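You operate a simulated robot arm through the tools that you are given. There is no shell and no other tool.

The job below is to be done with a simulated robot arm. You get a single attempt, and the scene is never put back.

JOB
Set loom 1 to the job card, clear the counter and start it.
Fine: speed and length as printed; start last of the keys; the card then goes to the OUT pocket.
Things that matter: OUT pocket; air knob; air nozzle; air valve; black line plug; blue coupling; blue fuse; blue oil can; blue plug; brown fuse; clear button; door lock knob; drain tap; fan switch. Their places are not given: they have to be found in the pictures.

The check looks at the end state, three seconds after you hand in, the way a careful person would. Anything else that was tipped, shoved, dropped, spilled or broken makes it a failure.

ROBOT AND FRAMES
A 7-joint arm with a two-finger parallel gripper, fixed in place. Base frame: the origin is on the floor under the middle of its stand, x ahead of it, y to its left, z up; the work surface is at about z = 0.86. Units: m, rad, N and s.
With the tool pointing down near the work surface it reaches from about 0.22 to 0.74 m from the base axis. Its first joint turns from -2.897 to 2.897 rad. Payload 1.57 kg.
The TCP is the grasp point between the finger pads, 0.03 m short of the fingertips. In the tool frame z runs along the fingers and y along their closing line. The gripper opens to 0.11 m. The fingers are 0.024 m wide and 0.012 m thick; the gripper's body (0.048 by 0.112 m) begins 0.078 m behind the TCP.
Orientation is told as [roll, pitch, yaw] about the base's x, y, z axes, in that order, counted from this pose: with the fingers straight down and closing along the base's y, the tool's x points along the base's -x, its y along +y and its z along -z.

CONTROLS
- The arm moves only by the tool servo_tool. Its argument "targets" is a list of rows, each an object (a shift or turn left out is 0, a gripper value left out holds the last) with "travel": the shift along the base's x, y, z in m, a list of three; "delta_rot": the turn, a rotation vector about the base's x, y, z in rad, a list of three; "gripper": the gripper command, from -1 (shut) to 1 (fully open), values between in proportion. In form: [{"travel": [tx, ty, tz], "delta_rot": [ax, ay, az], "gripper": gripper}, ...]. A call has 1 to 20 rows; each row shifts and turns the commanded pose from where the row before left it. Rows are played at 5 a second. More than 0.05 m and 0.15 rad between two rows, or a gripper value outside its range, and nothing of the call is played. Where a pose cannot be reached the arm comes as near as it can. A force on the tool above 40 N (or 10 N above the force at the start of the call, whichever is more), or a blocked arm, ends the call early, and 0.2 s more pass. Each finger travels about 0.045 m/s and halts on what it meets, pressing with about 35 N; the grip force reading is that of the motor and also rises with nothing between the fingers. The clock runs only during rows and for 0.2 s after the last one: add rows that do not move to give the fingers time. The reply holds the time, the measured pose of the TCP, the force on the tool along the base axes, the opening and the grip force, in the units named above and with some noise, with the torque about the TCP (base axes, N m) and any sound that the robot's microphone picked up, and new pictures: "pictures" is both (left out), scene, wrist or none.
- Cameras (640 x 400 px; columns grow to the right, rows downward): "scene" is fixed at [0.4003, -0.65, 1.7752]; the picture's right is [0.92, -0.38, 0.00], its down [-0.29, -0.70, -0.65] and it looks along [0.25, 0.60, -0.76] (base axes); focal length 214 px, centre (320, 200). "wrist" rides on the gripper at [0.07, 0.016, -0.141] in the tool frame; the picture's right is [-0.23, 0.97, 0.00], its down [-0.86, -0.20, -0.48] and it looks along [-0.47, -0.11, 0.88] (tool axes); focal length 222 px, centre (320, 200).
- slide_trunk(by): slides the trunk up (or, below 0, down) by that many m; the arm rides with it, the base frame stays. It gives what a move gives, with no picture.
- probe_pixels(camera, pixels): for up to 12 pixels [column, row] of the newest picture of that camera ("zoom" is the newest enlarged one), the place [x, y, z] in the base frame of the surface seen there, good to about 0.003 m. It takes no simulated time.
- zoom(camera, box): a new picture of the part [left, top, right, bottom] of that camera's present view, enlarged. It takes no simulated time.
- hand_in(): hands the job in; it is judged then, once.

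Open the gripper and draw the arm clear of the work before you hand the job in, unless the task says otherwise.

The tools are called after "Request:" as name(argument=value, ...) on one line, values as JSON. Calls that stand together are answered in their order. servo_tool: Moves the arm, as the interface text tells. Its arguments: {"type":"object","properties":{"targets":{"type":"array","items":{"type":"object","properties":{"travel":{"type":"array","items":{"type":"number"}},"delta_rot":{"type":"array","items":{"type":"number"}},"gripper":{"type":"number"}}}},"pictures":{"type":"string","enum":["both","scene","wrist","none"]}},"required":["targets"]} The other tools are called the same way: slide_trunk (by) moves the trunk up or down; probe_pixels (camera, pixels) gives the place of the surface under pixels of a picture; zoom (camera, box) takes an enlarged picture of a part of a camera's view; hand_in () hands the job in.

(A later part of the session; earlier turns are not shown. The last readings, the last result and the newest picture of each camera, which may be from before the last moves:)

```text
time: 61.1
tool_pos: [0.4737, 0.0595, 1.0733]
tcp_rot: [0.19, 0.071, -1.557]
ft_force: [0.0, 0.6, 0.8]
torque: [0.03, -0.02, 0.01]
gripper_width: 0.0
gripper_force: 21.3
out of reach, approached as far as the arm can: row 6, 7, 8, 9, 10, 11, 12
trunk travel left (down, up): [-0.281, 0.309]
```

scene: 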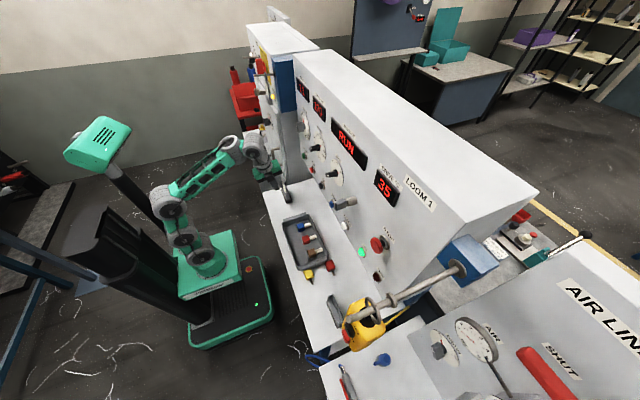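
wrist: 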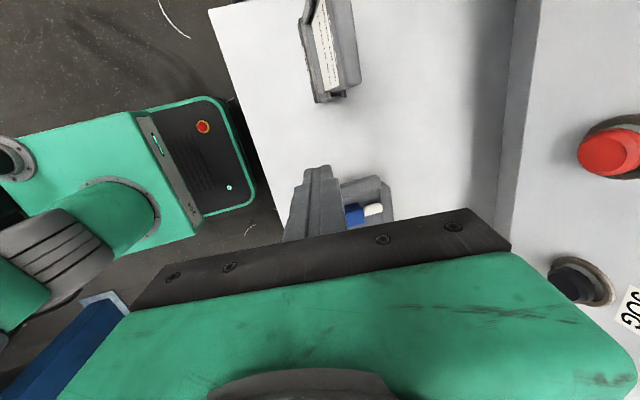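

The arm could not quite reach that pose: TCP is at (0.474,0.06,1.073) still tilted 0.19 rad. I raise the trunk 0.15 m, which keeps everything well clear, and then lower the arm in relation to it.

Request:
slide_trunk(by=0.15)

Request:
servo_tool(targets=[{"travel": [0, 0, -0.02]}, {"travel": [0, 0, -0.02]}, {"travel": [0, 0, -0.02]}], pictures="both")

```text
time: 62.8
tool_pos: [0.4723, 0.0601, 1.2232]
tcp_rot: [0.192, 0.071, -1.559]
ft_force: [0.0, -0.3, -0.5]
torque: [0.02, -0.01, 0.01]
gripper_width: 0.0
gripper_force: 21.2
trunk travel left (down, up): [-0.431, 0.159]
```

```text
time: 63.6
tool_pos: [0.473, 0.0615, 1.166]
tcp_rot: [0.193, 0.071, -1.558]
ft_force: [1.1, -0.4, -0.4]
torque: [-0.01, 0.01, 0.0]
gripper_width: 0.0
gripper_force: 21.6
trunk travel left (down, up): [-0.431, 0.159]
```

scene: 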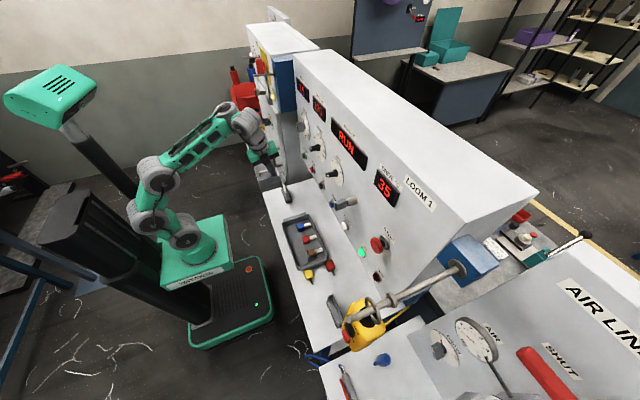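
wrist: 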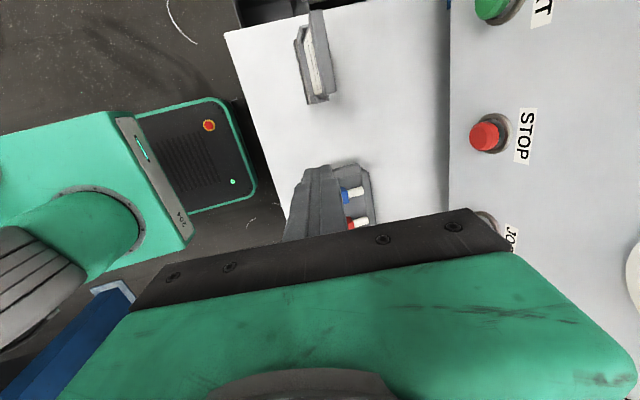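

The command follows the measured pose now. I apply the remaining tilt correction in small steps to point straight down.

Request:
servo_tool(targets=[{"travel": [0, 0, 0], "delta_rot": [-0.024, 0.064, -0.004]}, {"travel": [0, 0, 0], "delta_rot": [-0.024, 0.064, -0.004]}, {"travel": [0, 0, 0], "delta_rot": [-0.023, 0.064, -0.004]}, {"travel": [0, 0, 0]}], pictures="wrist")

```text
time: 64.6
tool_pos: [0.4813, 0.0623, 1.1706]
tcp_rot: [0.072, 0.044, -1.57]
ft_force: [0.1, 0.4, -0.3]
torque: [-0.01, 0.03, 0.01]
gripper_width: 0.0
gripper_force: 21.2
out of reach, approached as far as the arm can: row 2, 3
trunk travel left (down, up): [-0.431, 0.159]
```

wrist: 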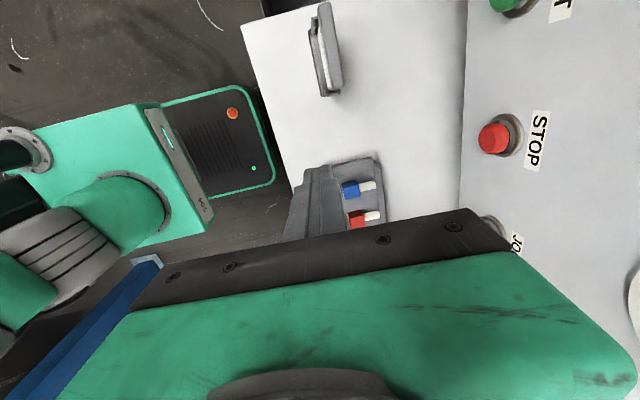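

Partial progress: the arm wants the wrist farther out. I move forward and toward the card, to about (0.53,0.12,1.17), while finishing the tilt correction.

Request:
servo_tool(targets=[{"travel": [0.012, 0.01, 0]}, {"travel": [0.012, 0.012, 0], "delta_rot": [-0.011, 0.018, 0]}, {"travel": [0.012, 0.012, 0], "delta_rot": [-0.011, 0.018, 0]}, {"travel": [0.012, 0.012, 0], "delta_rot": [-0.011, 0.018, 0]}, {"travel": [0, 0.012, 0], "delta_rot": [-0.011, 0.018, 0]}, {"travel": [0, 0, 0]}], pictures="both")

```text
time: 66.0
tool_pos: [0.5281, 0.1189, 1.1723]
tcp_rot: [0.001, -0.001, -1.572]
ft_force: [1.5, 0.2, 0.3]
torque: [0.0, -0.03, 0.0]
gripper_width: 0.0
gripper_force: 21.2
trunk travel left (down, up): [-0.431, 0.159]
```

scene: 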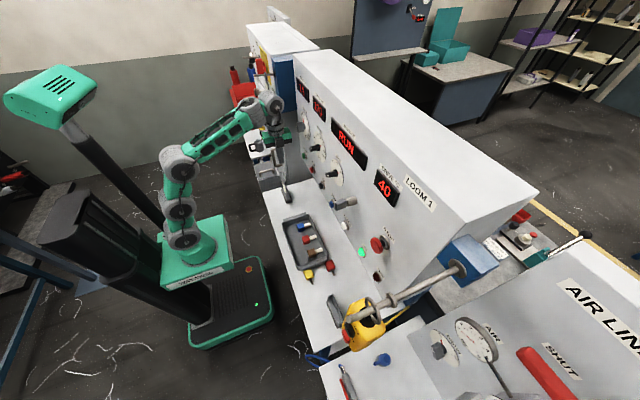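
wrist: 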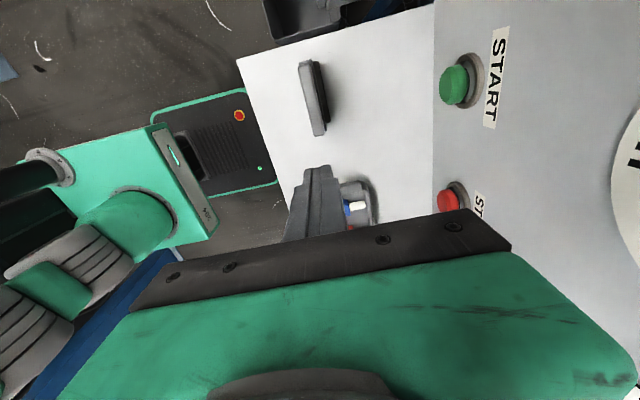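

The tool now points straight down at (0.528,0.119,1.172) and the card's bar is seen at (313,97). DRIVE has gone to 40 °C; I check the displays and probe the card bar.

Request:
zoom(camera="wrist", box=[270, 40, 370, 150])

Request:
zoom(camera="scene", box=[280, 70, 440, 270])

Request:
probe_pixels(camera="wrist", pixels=[[306, 65], [312, 65], [309, 90], [316, 90], [313, 115], [321, 115], [313, 128], [320, 128], [303, 70], [309, 110], [326, 118], [316, 134]])

```text
3.64 times, centred on (320, 95) of wrist
```

zoom: 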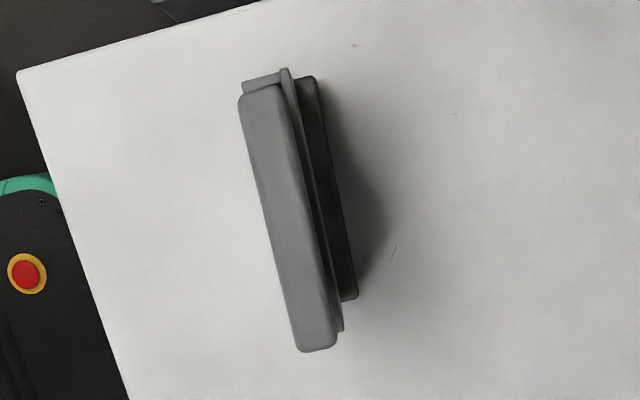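

```text
2.00 times, centred on (360, 170) of scene
```

zoom: 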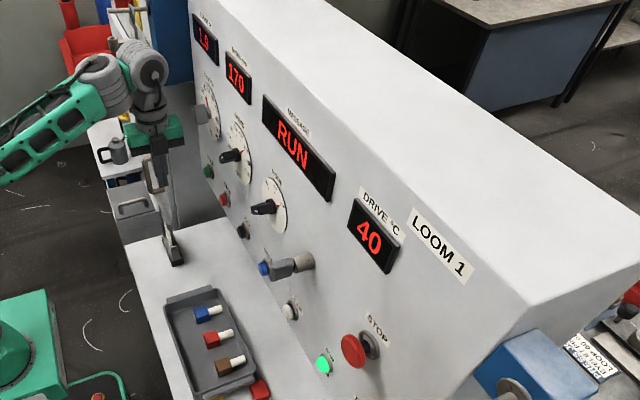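

```text
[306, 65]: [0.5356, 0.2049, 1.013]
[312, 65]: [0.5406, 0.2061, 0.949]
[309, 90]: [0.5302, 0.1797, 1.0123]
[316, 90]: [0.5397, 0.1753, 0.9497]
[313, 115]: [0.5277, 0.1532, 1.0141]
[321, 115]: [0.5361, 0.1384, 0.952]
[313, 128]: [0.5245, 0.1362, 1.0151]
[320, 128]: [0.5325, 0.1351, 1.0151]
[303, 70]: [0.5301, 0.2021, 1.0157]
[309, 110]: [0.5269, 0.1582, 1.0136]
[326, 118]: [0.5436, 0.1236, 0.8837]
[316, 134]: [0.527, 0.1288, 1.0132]
```

The card's bar runs y≈0.127–0.207 at x≈0.5295 with its top at z≈1.014; COUNT is at about 1.9 m and rising slowly. I open to 0.06, drop to z≈1.10 first (to stay under the tag), then slide to y=0.167.

Request:
servo_tool(targets=[{"travel": [0, 0, -0.025], "gripper": 0.1}, {"travel": [0, 0, -0.025]}, {"travel": [0, 0, -0.022]}, {"travel": [0.001, 0.016, 0]}, {"travel": [0, 0.016, 0]}, {"travel": [0, 0.016, 0]}, {"travel": [0, 0, 0]}], pictures="both")

Request:
zoom(camera="wrist", box=[240, 90, 420, 240])

```text
time: 67.6
tool_pos: [0.5311, 0.1665, 1.0969]
tcp_rot: [0.0, -0.003, -1.571]
ft_force: [0.1, 0.1, 0.4]
torque: [0.03, -0.01, 0.02]
gripper_width: 0.0604
gripper_force: 0.0
trunk travel left (down, up): [-0.431, 0.159]
```

scene: 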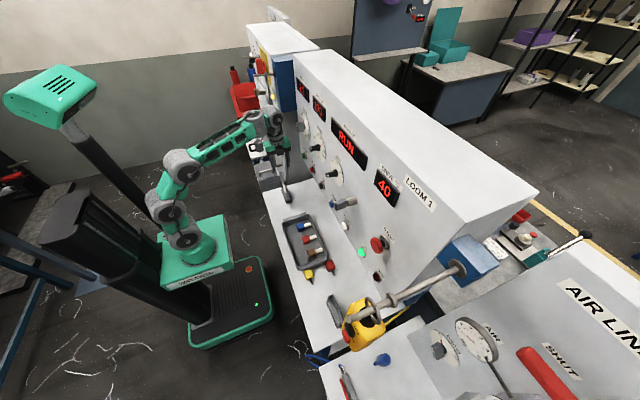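
wrist: 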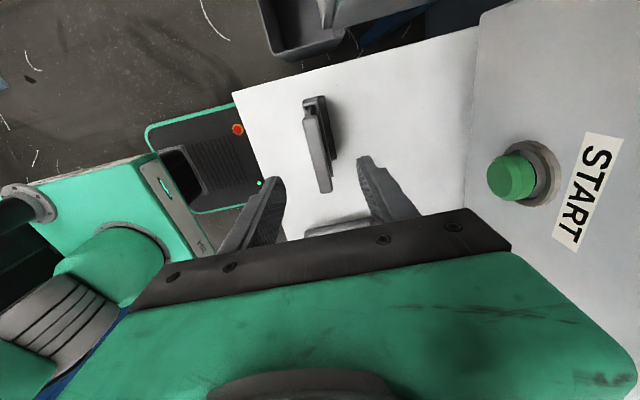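

```text
2.67 times, centred on (330, 165) of wrist
```

zoom: 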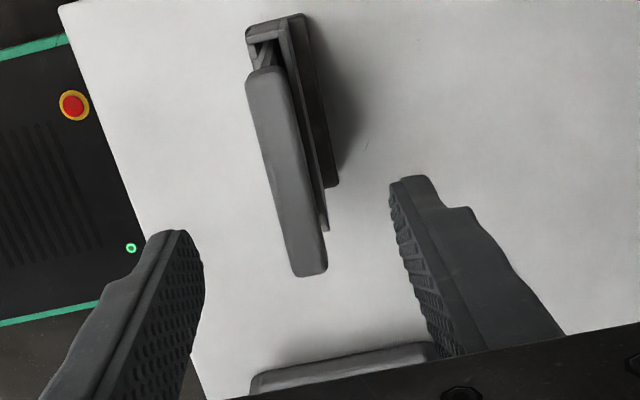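

The bar is at (318,150) below, between the fingers. I probe across its width to centre on it.

Request:
probe_pixels(camera="wrist", pixels=[[311, 135], [314, 135], [317, 135], [314, 150], [318, 150], [322, 150], [318, 170], [322, 170], [326, 170], [322, 185], [308, 120], [312, 120]])

```text
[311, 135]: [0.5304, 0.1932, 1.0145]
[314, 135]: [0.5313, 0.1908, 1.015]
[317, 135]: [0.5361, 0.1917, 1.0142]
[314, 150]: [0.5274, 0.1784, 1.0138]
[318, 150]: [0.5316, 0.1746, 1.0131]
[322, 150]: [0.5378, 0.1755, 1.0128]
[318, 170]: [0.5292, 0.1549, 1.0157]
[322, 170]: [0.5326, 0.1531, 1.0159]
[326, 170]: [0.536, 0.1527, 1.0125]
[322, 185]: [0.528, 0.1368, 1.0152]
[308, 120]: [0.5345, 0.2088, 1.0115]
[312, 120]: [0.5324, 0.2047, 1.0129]
```

Bar centre is x≈0.532, y≈0.168, so the gripper is aligned. I descend to z≈1.008 with the fingers open.

Request:
servo_tool(targets=[{"travel": [0.0005, 0.001, -0.025]}, {"travel": [0, 0, -0.025]}, {"travel": [0, 0, -0.02]}, {"travel": [0, 0, -0.01]}, {"travel": [0, 0, -0.009]}, {"travel": [0, 0, 0]}], pictures="both")

Request:
zoom(camera="wrist", box=[240, 110, 420, 240])

Request:
zoom(camera="scene", box=[240, 100, 340, 220])

```text
time: 69.0
tool_pos: [0.5311, 0.1672, 1.0099]
tcp_rot: [0.001, -0.003, -1.571]
ft_force: [0.9, -0.5, -0.5]
torque: [0.0, -0.01, 0.01]
gripper_width: 0.0605
gripper_force: 0.0
trunk travel left (down, up): [-0.431, 0.159]
```

scene: 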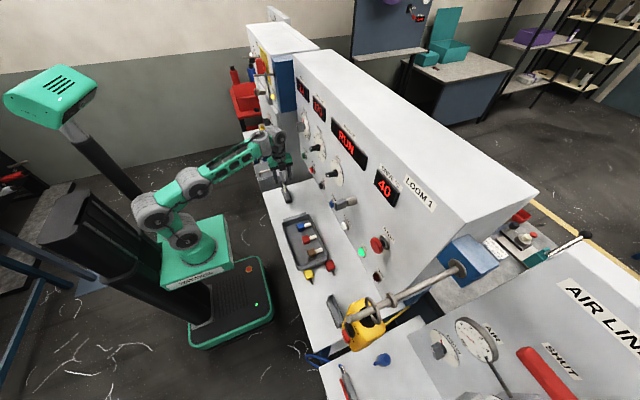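
wrist: 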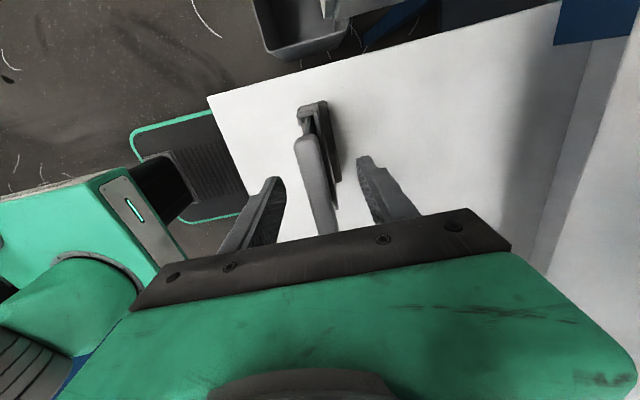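

```text
3.08 times, centred on (330, 175) of wrist
```

zoom: 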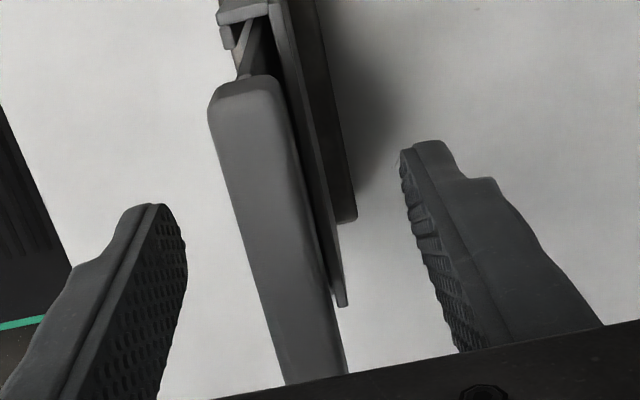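

```text
3.33 times, centred on (290, 160) of scene
```

zoom: 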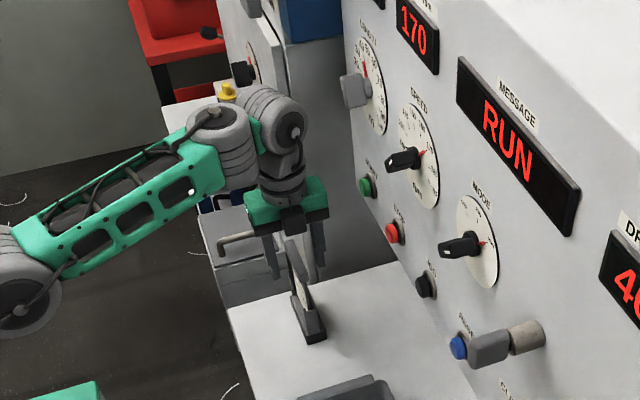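

The fingers straddle the bar evenly. I close on it.

Request:
servo_tool(targets=[{"gripper": -1}, {"travel": [0, 0, 0]}, {"travel": [0, 0, 0]}, {"travel": [0, 0, 0]}, {"travel": [0, 0, 0]}], pictures="wrist")

```text
time: 70.2
tool_pos: [0.5317, 0.1679, 1.0092]
tcp_rot: [0.001, -0.002, -1.573]
ft_force: [-0.3, -0.3, -0.2]
torque: [0.01, 0.0, 0.0]
gripper_width: 0.015
gripper_force: 30.8
trunk travel left (down, up): [-0.431, 0.159]
```

wrist: 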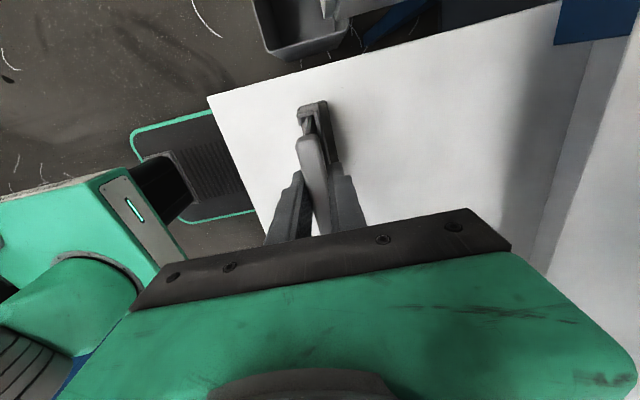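

The bar is gripped at (0.5317,0.1679,1.0092) with no side load. I lift straight up in small steps.

Request:
servo_tool(targets=[{"travel": [0, 0, 0.01]}, {"travel": [0, 0, 0.015]}, {"travel": [0, 0, 0.02]}, {"travel": [0, 0, 0.02]}, {"travel": [0, 0, 0.02]}, {"travel": [0, 0, 0.02]}, {"travel": [0, 0, 0]}], pictures="both")

Request:
zoom(camera="scene", box=[240, 90, 340, 220])

Request:
zoom(camera="wrist", box=[240, 90, 420, 240])

```text
time: 71.8
tool_pos: [0.5301, 0.1673, 1.1158]
tcp_rot: [0.0, -0.002, -1.573]
ft_force: [0.1, -0.1, -0.6]
torque: [-0.01, 0.0, -0.01]
gripper_width: 0.015
gripper_force: 31.2
trunk travel left (down, up): [-0.431, 0.159]
```

scene: 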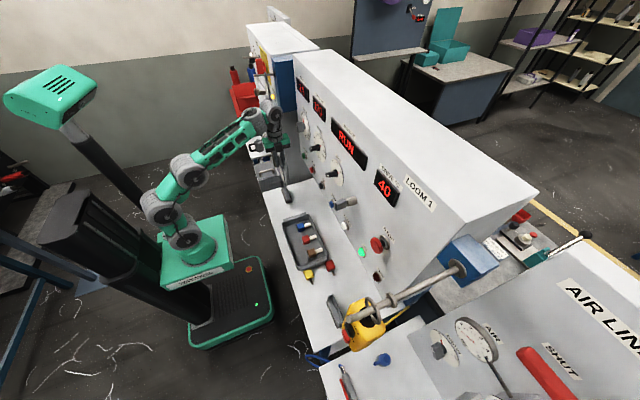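
wrist: 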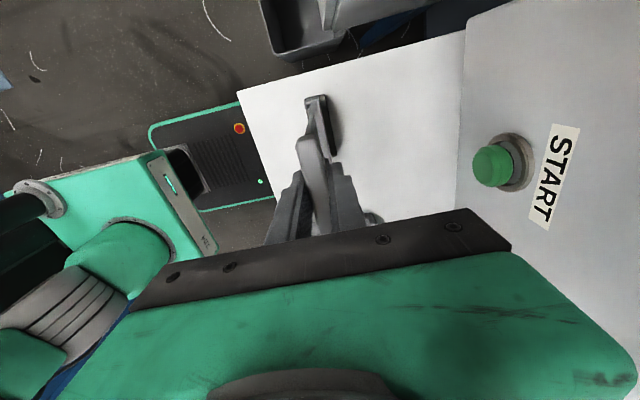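

```text
3.08 times, centred on (290, 155) of scene
```

zoom: 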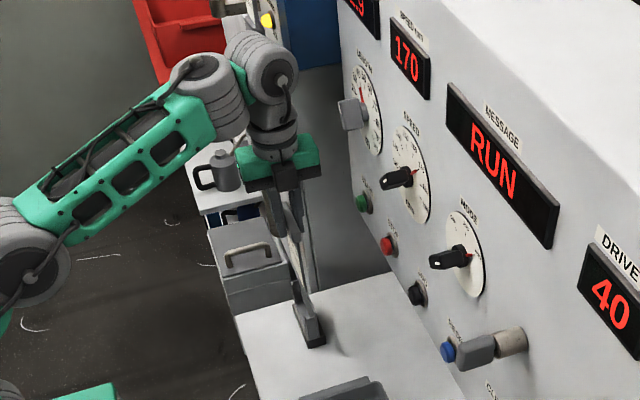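

```text
2.67 times, centred on (330, 165) of wrist
```

zoom: 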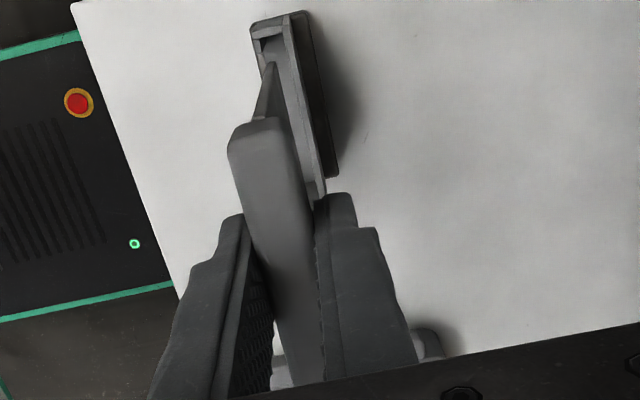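

The card came up smoothly. I check that its bottom edge is clear of the rails before moving sideways.

Request:
zoom(camera="scene", box=[265, 150, 305, 205])

Request:
probe_pixels(camera="scene", pixels=[[283, 165], [284, 170], [285, 174], [286, 178], [287, 182], [286, 185], [288, 190], [281, 160]])

```text
7.27 times, centred on (285, 178) of scene
```

zoom: 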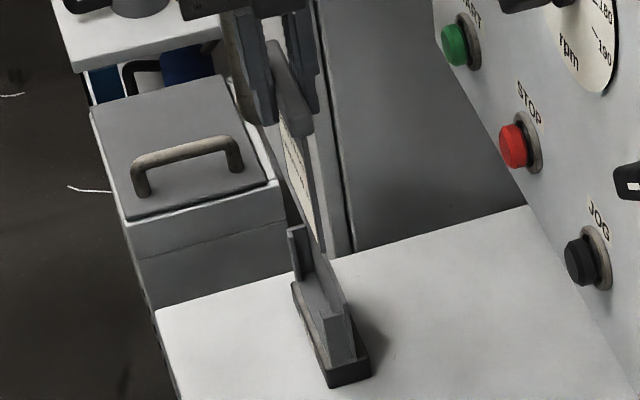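

```text
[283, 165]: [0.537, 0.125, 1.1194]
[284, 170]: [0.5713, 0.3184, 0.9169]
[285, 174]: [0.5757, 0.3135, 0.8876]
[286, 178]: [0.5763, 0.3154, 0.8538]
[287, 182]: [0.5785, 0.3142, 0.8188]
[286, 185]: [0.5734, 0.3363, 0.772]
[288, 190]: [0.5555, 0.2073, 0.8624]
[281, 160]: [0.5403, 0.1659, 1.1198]
```

The card's lower edge is near z≈0.99, clear of the rails (0.952). Before travelling to OUT I measure the wrist's bulk, since the pendant hangs near OUT at y≈-0.58, z 1.25–1.41.

Request:
zoom(camera="scene", box=[220, 80, 310, 150])

Request:
probe_pixels(camera="scene", pixels=[[270, 103], [273, 106], [266, 110], [275, 115], [278, 112], [280, 120], [274, 130], [268, 133], [262, 108], [258, 115], [285, 135], [265, 100]])

Request:
probe_pixels(camera="scene", pixels=[[345, 314], [346, 320], [347, 326], [349, 310], [352, 305], [356, 303], [362, 299], [368, 297], [350, 316], [345, 330], [358, 328], [380, 240]])

```text
5.71 times, centred on (265, 115) of scene
```

zoom: 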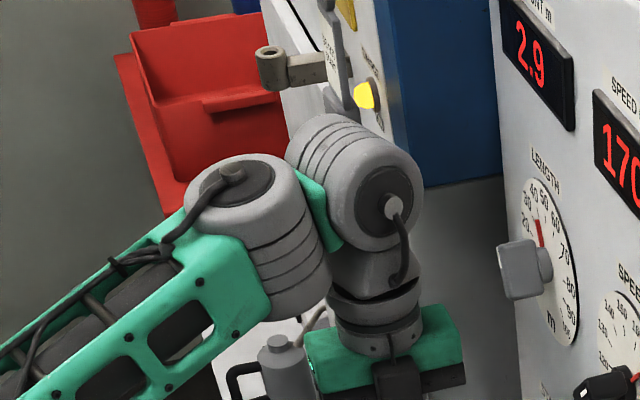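

```text
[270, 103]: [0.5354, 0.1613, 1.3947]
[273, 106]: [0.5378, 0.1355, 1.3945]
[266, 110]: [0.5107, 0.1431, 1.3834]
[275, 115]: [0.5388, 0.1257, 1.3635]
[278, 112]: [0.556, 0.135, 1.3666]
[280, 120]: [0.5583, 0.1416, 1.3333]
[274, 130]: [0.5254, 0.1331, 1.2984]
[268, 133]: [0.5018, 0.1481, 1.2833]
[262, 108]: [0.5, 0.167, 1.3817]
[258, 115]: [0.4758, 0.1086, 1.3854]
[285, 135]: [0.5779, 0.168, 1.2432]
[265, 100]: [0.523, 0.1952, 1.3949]
```

```text
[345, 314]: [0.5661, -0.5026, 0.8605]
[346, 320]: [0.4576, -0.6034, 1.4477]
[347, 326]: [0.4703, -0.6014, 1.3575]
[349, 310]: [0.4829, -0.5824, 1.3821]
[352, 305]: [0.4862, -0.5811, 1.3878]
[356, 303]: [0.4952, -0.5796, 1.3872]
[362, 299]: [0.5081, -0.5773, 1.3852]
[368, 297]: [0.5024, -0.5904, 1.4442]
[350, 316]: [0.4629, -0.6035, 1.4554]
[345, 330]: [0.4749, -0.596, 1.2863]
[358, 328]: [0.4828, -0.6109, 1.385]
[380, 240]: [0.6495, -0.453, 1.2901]
```

The wrist bulk is only about ±0.05 m, leaving roughly 2.4 cm to the pendant at OUT, which is workable. I now carry the card along -y, easing x back to 0.50 to stay clear of the panel handles.

Request:
servo_tool(targets=[{"travel": [-0.003, -0.03, 0.004]}, {"travel": [-0.003, -0.03, 0]}, {"travel": [-0.003, -0.03, 0]}, {"travel": [-0.003, -0.03, 0]}, {"travel": [-0.003, -0.03, 0]}, {"travel": [-0.003, -0.03, 0]}, {"travel": [-0.003, -0.03, 0]}, {"travel": [-0.003, -0.03, 0]}, {"travel": [0, 0, 0]}], pictures="scene")

```text
time: 73.8
tool_pos: [0.5033, -0.0735, 1.1199]
tcp_rot: [-0.001, -0.002, -1.57]
ft_force: [0.3, 0.3, -1.1]
torque: [-0.03, -0.05, 0.01]
gripper_width: 0.0149
gripper_force: 31.0
trunk travel left (down, up): [-0.431, 0.159]
```

scene: 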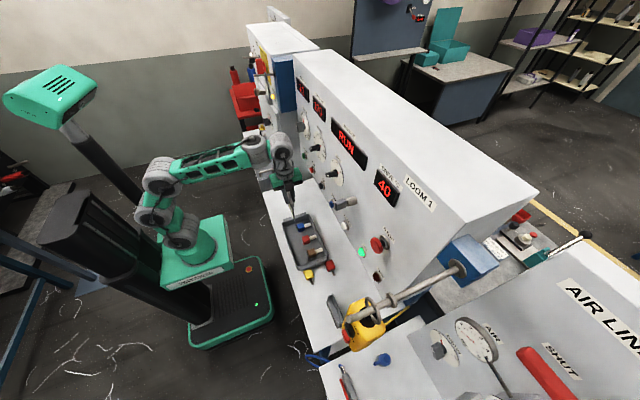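

The arm follows well at (0.503,-0.074,1.120). I continue to y≈-0.38 at x≈0.49.

Request:
servo_tool(targets=[{"travel": [-0.002, -0.03, 0]}, {"travel": [-0.002, -0.03, 0]}, {"travel": [-0.002, -0.03, 0]}, {"travel": [-0.002, -0.03, 0]}, {"travel": [-0.002, -0.03, 0]}, {"travel": [0, -0.03, 0]}, {"travel": [0, -0.03, 0]}, {"travel": [0, -0.03, 0]}, {"travel": [0, -0.03, 0]}, {"travel": [0, -0.03, 0]}, {"travel": [0, 0, 0]}], pictures="both")

```text
time: 76.2
tool_pos: [0.4978, -0.3725, 1.1188]
tcp_rot: [0.001, 0.0, -1.57]
ft_force: [0.8, -0.4, -0.3]
torque: [0.0, 0.0, -0.03]
gripper_width: 0.0153
gripper_force: 30.7
trunk travel left (down, up): [-0.431, 0.159]
```

scene: 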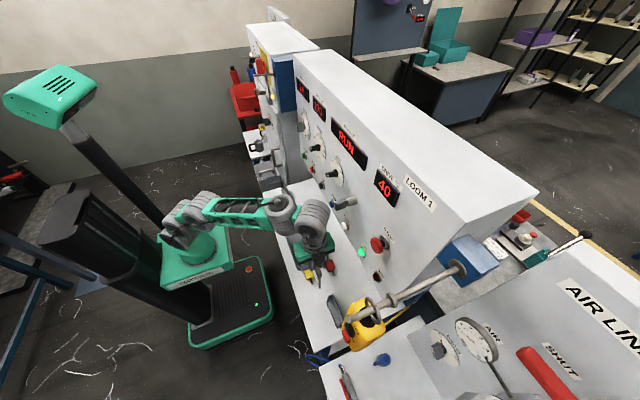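
wrist: 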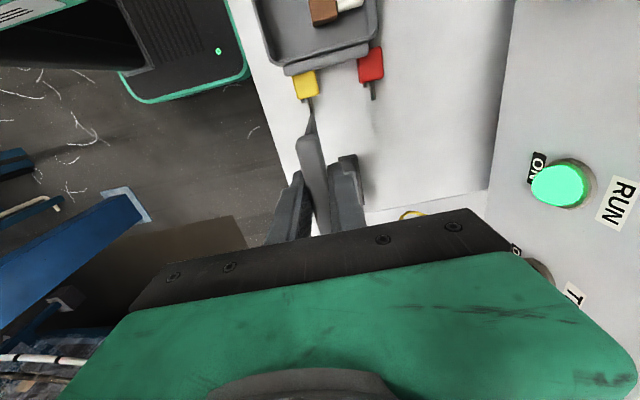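

The OUT pocket's near end shows at wrist (350,165) and in the scene at (336,308). I zoom and measure it carefully.

Request:
zoom(camera="wrist", box=[270, 110, 420, 220])

Request:
zoom(camera="scene", box=[310, 285, 360, 335])

Request:
probe_pixels(camera="wrist", pixels=[[341, 160], [346, 158], [352, 156], [357, 160], [360, 180], [364, 195], [366, 203], [344, 165], [350, 165], [355, 175], [358, 170], [362, 190]])

```text
3.64 times, centred on (345, 165) of wrist
```

zoom: 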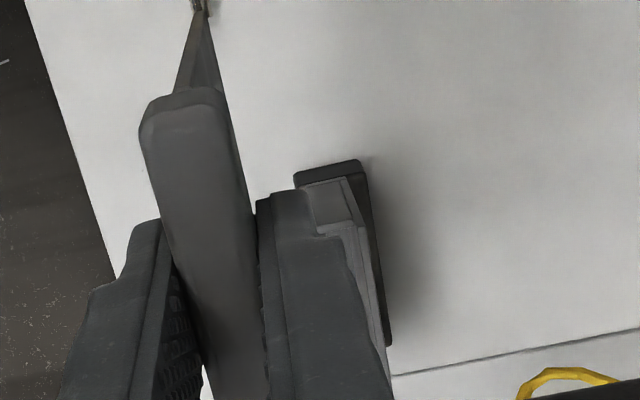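

```text
8.00 times, centred on (335, 310) of scene
```

zoom: 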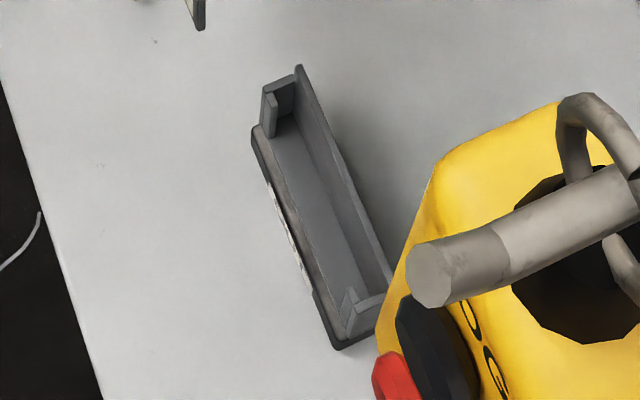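

```text
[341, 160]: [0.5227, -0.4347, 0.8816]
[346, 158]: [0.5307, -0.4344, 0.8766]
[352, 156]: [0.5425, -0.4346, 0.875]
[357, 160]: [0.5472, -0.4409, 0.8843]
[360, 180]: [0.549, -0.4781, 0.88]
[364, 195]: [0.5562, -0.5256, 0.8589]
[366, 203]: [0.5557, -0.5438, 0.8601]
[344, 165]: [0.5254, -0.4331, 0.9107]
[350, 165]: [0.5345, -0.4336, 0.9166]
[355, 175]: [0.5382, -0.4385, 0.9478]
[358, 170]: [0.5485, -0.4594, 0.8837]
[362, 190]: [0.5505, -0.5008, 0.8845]
```

Both pockets look alike, so I compare identical features of IN and OUT. First a close look at the now-empty IN pocket.

Request:
zoom(camera="scene", box=[265, 170, 315, 210])

```text
10.00 times, centred on (290, 190) of scene
```

zoom: 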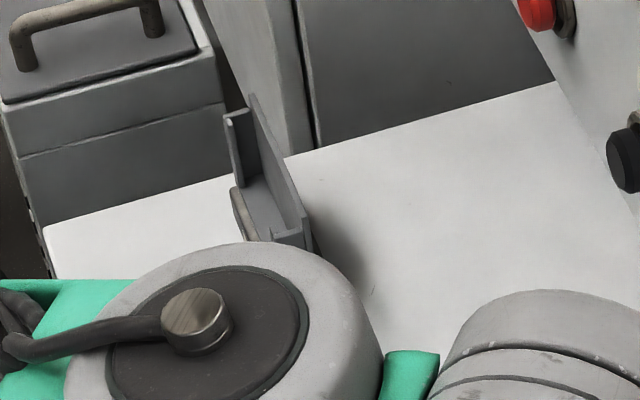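

I probe matching spots on both pockets (back wall, lips, end walls) from the scene camera to get the offset between them.

Request:
probe_pixels(camera="scene", pixels=[[283.6, 181], [284.5, 183], [285.5, 186], [286.5, 188.5], [287.5, 191], [288.3, 192.8], [281, 182.5], [281.2, 184], [281.5, 186], [282, 189], [287, 193.8], [288.2, 194.2]])

Request:
probe_pixels(camera="scene", pixels=[[332.6, 294.6], [334, 298], [336, 302.5], [338.5, 307.5], [341, 313], [343.5, 318.5], [328.3, 298], [328.5, 300], [328.3, 297], [329.5, 296], [339, 322], [342.5, 323]])

```text
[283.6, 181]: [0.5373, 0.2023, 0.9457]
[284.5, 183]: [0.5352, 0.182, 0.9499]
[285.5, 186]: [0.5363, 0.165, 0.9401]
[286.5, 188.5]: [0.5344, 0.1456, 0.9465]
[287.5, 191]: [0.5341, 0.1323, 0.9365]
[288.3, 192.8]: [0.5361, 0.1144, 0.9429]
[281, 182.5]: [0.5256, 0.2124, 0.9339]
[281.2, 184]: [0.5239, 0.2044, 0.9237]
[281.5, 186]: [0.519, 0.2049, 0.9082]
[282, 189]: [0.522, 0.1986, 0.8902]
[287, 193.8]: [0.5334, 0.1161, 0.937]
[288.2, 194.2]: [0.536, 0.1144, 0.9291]
```

```text
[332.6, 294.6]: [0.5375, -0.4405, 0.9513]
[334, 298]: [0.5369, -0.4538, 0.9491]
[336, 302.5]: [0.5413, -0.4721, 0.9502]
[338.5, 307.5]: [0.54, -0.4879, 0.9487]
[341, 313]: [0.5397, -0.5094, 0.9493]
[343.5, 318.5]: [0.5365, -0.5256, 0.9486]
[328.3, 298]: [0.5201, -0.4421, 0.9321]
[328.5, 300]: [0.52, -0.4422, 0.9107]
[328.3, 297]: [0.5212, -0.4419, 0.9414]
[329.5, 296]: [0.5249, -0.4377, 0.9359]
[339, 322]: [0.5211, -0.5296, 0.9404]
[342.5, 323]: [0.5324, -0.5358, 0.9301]
```

OUT and IN match with an offset of about -0.651 m in y and none in x, so the card should go in at TCP (0.532,-0.484). To get reach there I raise the trunk 0.12 m first and bring the arm back down.

Request:
slide_trunk(by=0.12)

Request:
servo_tool(targets=[{"travel": [0, 0, -0.025]}, {"travel": [0, 0, -0.025]}, {"travel": [0, 0, -0.025]}, {"travel": [0, 0, -0.025]}, {"travel": [0, 0, -0.015]}, {"travel": [0, 0, 0]}], pictures="both")

```text
time: 77.7
tool_pos: [0.4953, -0.3721, 1.2371]
tcp_rot: [0.0, 0.0, -1.571]
ft_force: [-1.3, -0.3, -0.1]
torque: [-0.01, 0.01, -0.02]
gripper_width: 0.0153
gripper_force: 30.8
trunk travel left (down, up): [-0.551, 0.039]
```

```text
time: 79.1
tool_pos: [0.4963, -0.3727, 1.1236]
tcp_rot: [0.002, -0.001, -1.573]
ft_force: [0.7, 0.0, -0.7]
torque: [-0.02, 0.02, -0.01]
gripper_width: 0.0152
gripper_force: 30.6
trunk travel left (down, up): [-0.551, 0.039]
```

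scene: 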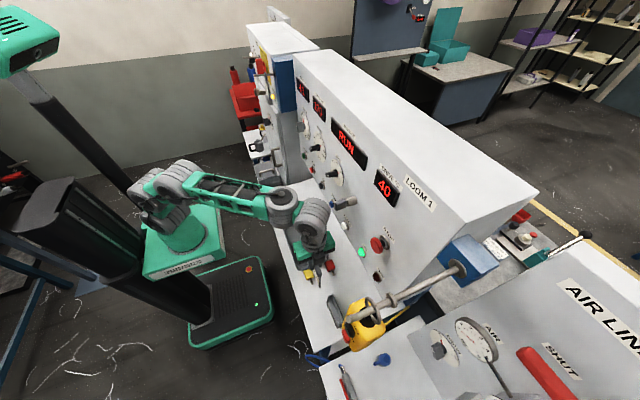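
wrist: 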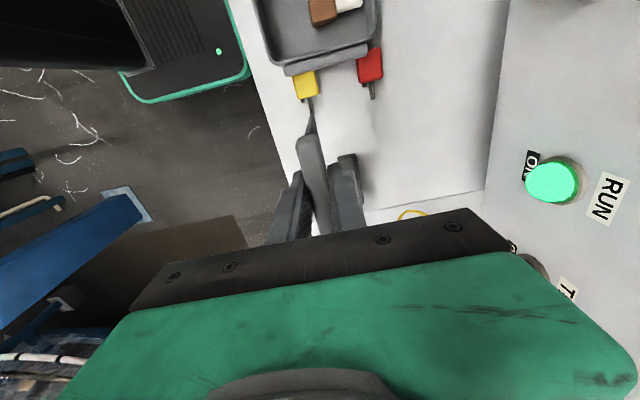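

TCP is (0.496,-0.373,1.124), card still level. I glide diagonally to above OUT at (0.532,-0.484).

Request:
servo_tool(targets=[{"travel": [0.0071, -0.0223, 0]}, {"travel": [0.0071, -0.0223, 0]}, {"travel": [0.0071, -0.0223, 0]}, {"travel": [0.0071, -0.0223, 0]}, {"travel": [0.0071, -0.0221, 0]}, {"travel": [0, 0, 0]}], pictures="both")

Request:
zoom(camera="wrist", box=[240, 90, 420, 240])

Request:
zoom(camera="scene", box=[290, 220, 410, 350])

```text
time: 80.5
tool_pos: [0.518, -0.4621, 1.1202]
tcp_rot: [0.002, -0.002, -1.572]
ft_force: [-0.2, -0.4, 0.0]
torque: [-0.07, -0.01, 0.0]
gripper_width: 0.0151
gripper_force: 31.0
out of reach, approached as far as the arm can: row 4, 5
trunk travel left (down, up): [-0.551, 0.039]
```

scene: 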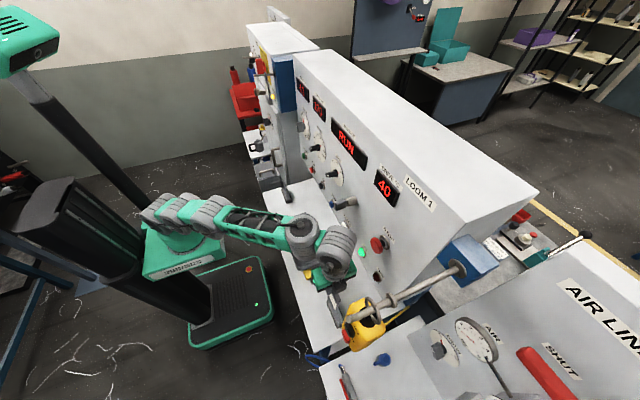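
wrist: 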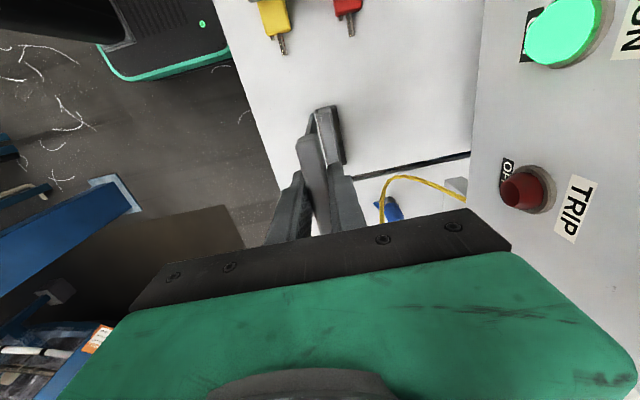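

```text
2.67 times, centred on (330, 165) of wrist
```

zoom: 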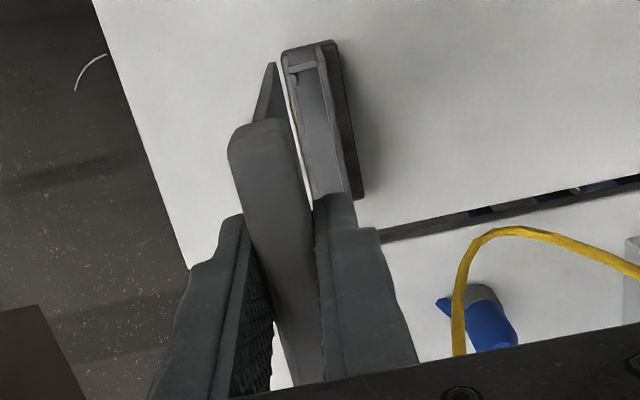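

```text
3.08 times, centred on (350, 285) of scene
```

zoom: 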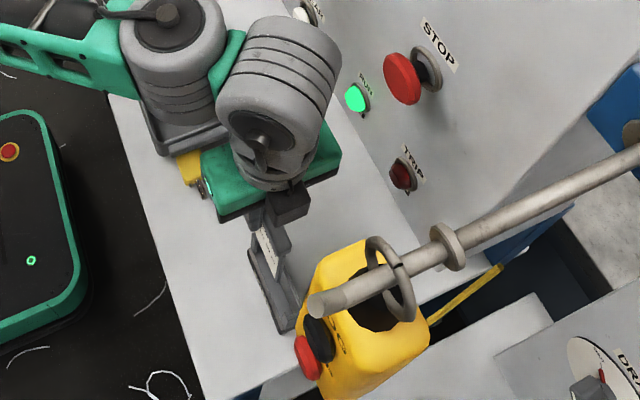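

The arm's reach ends at (0.518,-0.462), just short of OUT. I raise the trunk the last 0.038 m and lean the tool slightly about x so the wrist sits nearer; that lean is within the card's own plane, so it can still enter the slot.

Request:
slide_trunk(by=0.038)

Request:
servo_tool(targets=[{"travel": [0, 0, -0.02], "delta_rot": [-0.03, 0, 0]}, {"travel": [0, 0, -0.02], "delta_rot": [-0.03, 0, 0]}, {"travel": [0, 0, -0.012], "delta_rot": [-0.03, 0, 0]}, {"travel": [0.0045, -0.004, 0]}, {"travel": [0.0045, -0.004, 0]}, {"travel": [0.0045, -0.0037, 0]}, {"travel": [0, 0, 0]}], pictures="both")

Request:
zoom(camera="wrist", box=[240, 90, 420, 240])

Request:
zoom(camera="scene", box=[310, 260, 370, 340])

```text
time: 81.3
tool_pos: [0.5173, -0.4622, 1.1568]
tcp_rot: [0.0, -0.002, -1.573]
ft_force: [-0.8, -0.7, 0.2]
torque: [-0.02, 0.0, 0.01]
gripper_width: 0.0152
gripper_force: 30.9
trunk travel left (down, up): [-0.589, 0.001]
```

```text
time: 83.0
tool_pos: [0.5316, -0.4736, 1.1049]
tcp_rot: [0.001, -0.092, -1.571]
ft_force: [-0.8, -0.4, -1.1]
torque: [-0.01, 0.03, 0.02]
gripper_width: 0.0147
gripper_force: 31.1
trunk travel left (down, up): [-0.589, 0.001]
```

scene: 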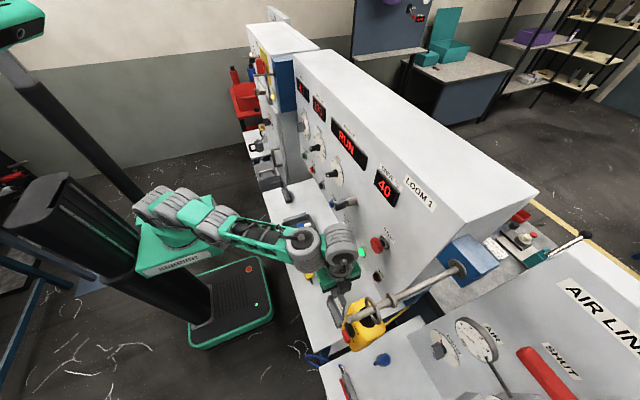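
wrist: 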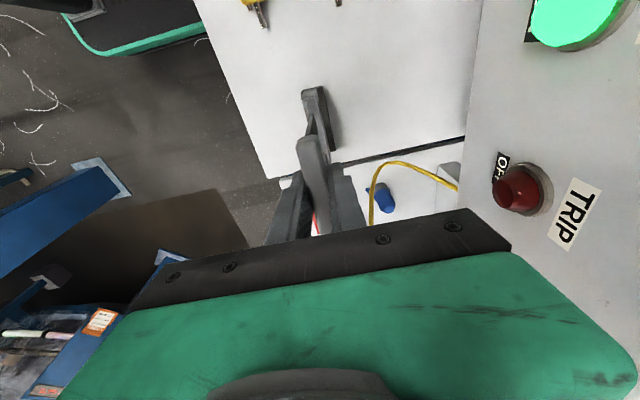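

```text
2.67 times, centred on (330, 165) of wrist
```

zoom: 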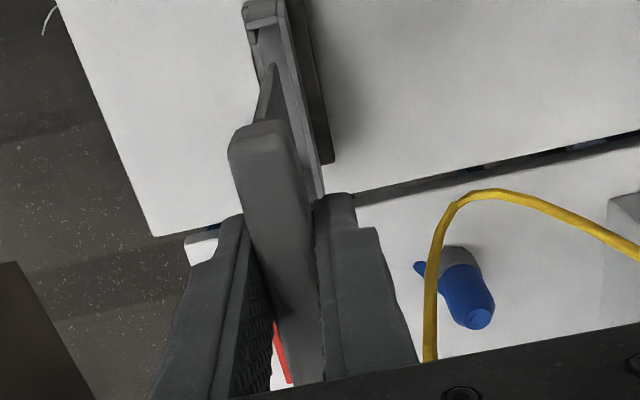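

```text
5.00 times, centred on (340, 300) of scene
```

zoom: 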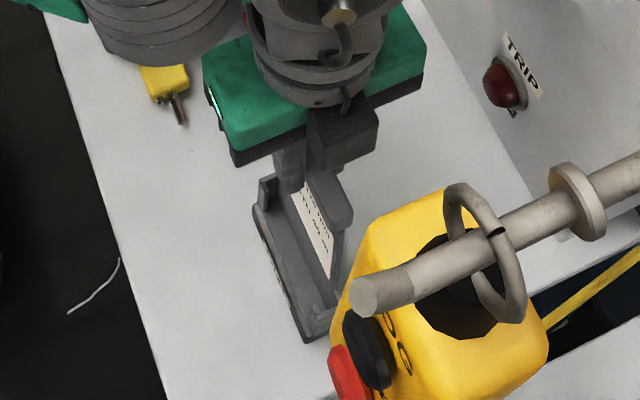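

The arm holds at (0.532,-0.474,1.105) with a 5° lean, and the card's foot is over the slot. I check the gap between the gripper's dark block at scene (345,287) and the pendant before going down.

Request:
probe_pixels(camera="scene", pixels=[[345, 287], [350, 288], [347, 280], [341, 292], [352, 303], [346, 313], [349, 310], [338, 270], [345, 305], [343, 310], [330, 297], [338, 302]])

Request:
probe_pixels(camera="wrist", pixels=[[308, 95], [318, 92], [325, 120], [320, 110], [312, 120], [330, 150], [327, 140], [321, 130], [316, 110], [305, 105]])

```text
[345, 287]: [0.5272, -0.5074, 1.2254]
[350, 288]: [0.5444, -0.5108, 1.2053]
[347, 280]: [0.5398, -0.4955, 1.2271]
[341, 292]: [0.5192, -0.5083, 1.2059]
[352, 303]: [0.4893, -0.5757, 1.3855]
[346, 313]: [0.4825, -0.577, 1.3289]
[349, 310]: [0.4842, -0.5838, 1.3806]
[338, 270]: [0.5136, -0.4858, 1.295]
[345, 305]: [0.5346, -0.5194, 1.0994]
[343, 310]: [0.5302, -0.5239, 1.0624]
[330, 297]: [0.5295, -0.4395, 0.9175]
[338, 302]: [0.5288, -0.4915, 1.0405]
```

```text
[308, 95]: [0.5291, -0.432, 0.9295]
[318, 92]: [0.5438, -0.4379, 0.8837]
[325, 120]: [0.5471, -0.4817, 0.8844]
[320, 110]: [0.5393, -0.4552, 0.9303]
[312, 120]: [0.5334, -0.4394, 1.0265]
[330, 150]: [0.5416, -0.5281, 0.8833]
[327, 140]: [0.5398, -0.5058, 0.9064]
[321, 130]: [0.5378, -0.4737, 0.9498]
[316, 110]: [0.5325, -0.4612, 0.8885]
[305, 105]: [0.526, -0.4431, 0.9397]
```

There are 6 cm between the block and the pendant. I lower to z≈1.083 (card foot just above the rails) and straighten most of the lean, keeping the foot centred at y≈-0.484.

Request:
servo_tool(targets=[{"travel": [0, 0, -0.011]}, {"travel": [0, 0, -0.011]}, {"travel": [0, -0.0028, 0], "delta_rot": [0.025, 0, 0]}, {"travel": [0, -0.0027, 0], "delta_rot": [0.025, 0, 0]}, {"travel": [0, 0, 0]}], pictures="both")

Request:
zoom(camera="scene", box=[310, 260, 370, 340])

Request:
zoom(camera="wrist", box=[270, 60, 390, 210])

```text
time: 84.2
tool_pos: [0.5303, -0.4792, 1.0836]
tcp_rot: [0.003, -0.041, -1.57]
ft_force: [0.0, -0.7, -0.3]
torque: [0.05, 0.0, -0.02]
gripper_width: 0.0151
gripper_force: 31.4
trunk travel left (down, up): [-0.589, 0.001]
```

scene: 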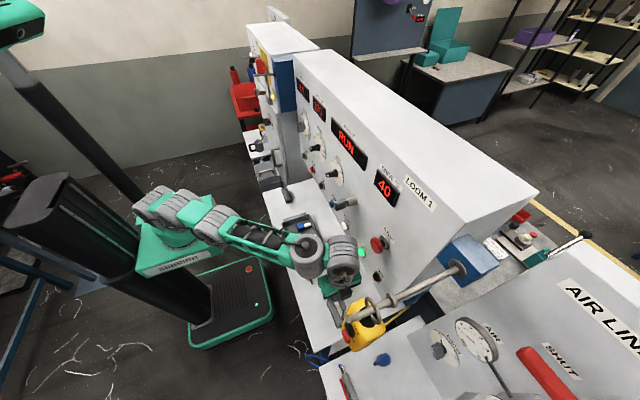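
wrist: 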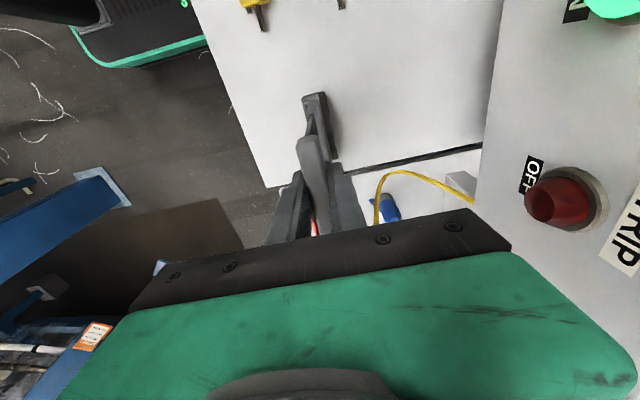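

```text
5.00 times, centred on (340, 300) of scene
```

zoom: 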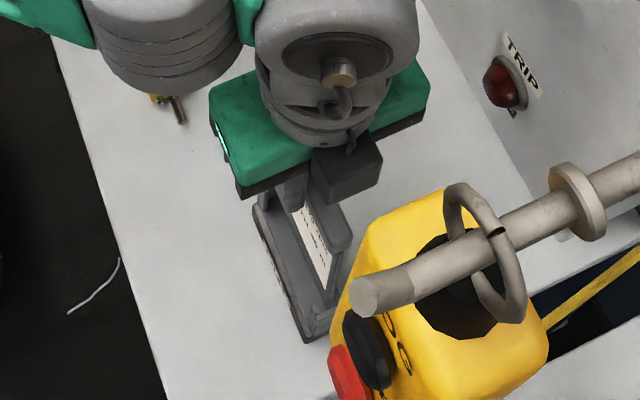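

```text
2.67 times, centred on (330, 135) of wrist
```

zoom: 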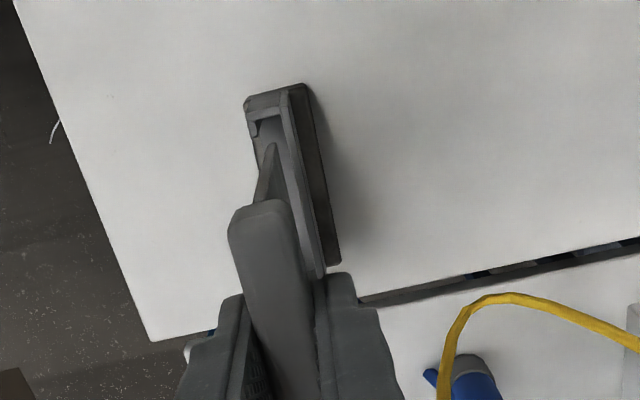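

The pose is reached with only 0.041 rad of lean left and the foot looks centred over the slot. I straighten fully at this height.

Request:
servo_tool(targets=[{"travel": [0.0005, -0.0025, 0], "delta_rot": [0.02, 0, 0]}, {"travel": [0.0005, -0.0025, 0], "delta_rot": [0.021, 0, 0]}, {"travel": [0, 0, 0]}, {"travel": [0, 0, 0]}], pictures="both")

Request:
zoom(camera="scene", box=[310, 260, 370, 340])

Request:
zoom(camera="wrist", box=[270, 60, 390, 210])

```text
time: 85.2
tool_pos: [0.5291, -0.4825, 1.0843]
tcp_rot: [0.001, -0.003, -1.569]
ft_force: [-0.6, 0.7, -1.0]
torque: [-0.02, -0.03, 0.03]
gripper_width: 0.0151
gripper_force: 31.3
trunk travel left (down, up): [-0.589, 0.001]
```

scene: 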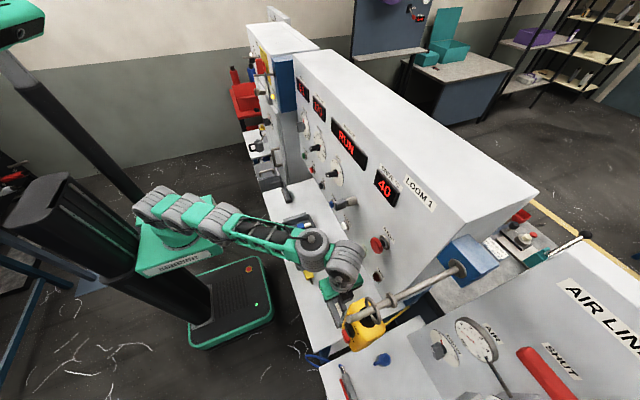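
wrist: 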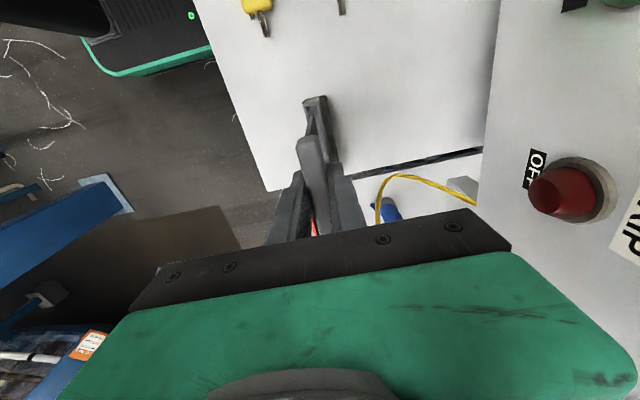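

```text
5.00 times, centred on (340, 300) of scene
```

zoom: 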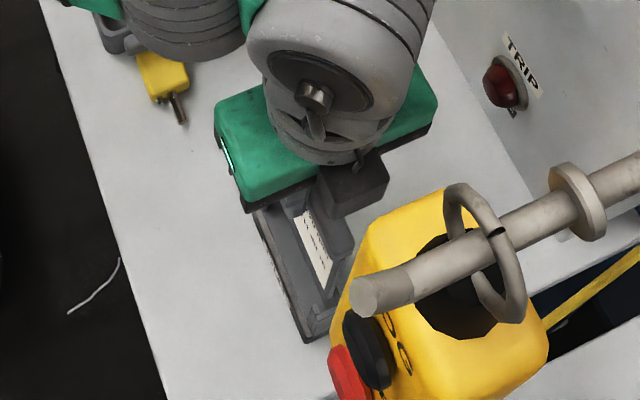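

```text
2.67 times, centred on (330, 135) of wrist
```

zoom: 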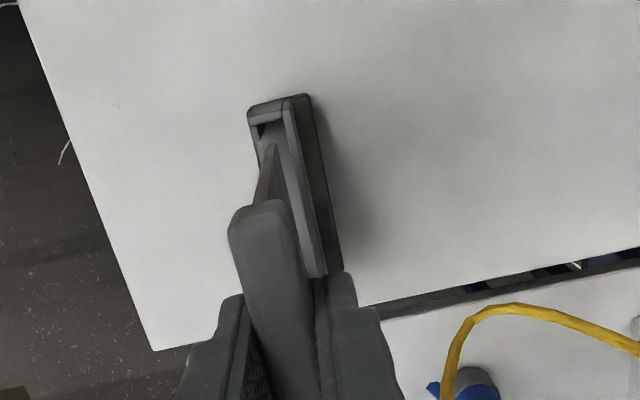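

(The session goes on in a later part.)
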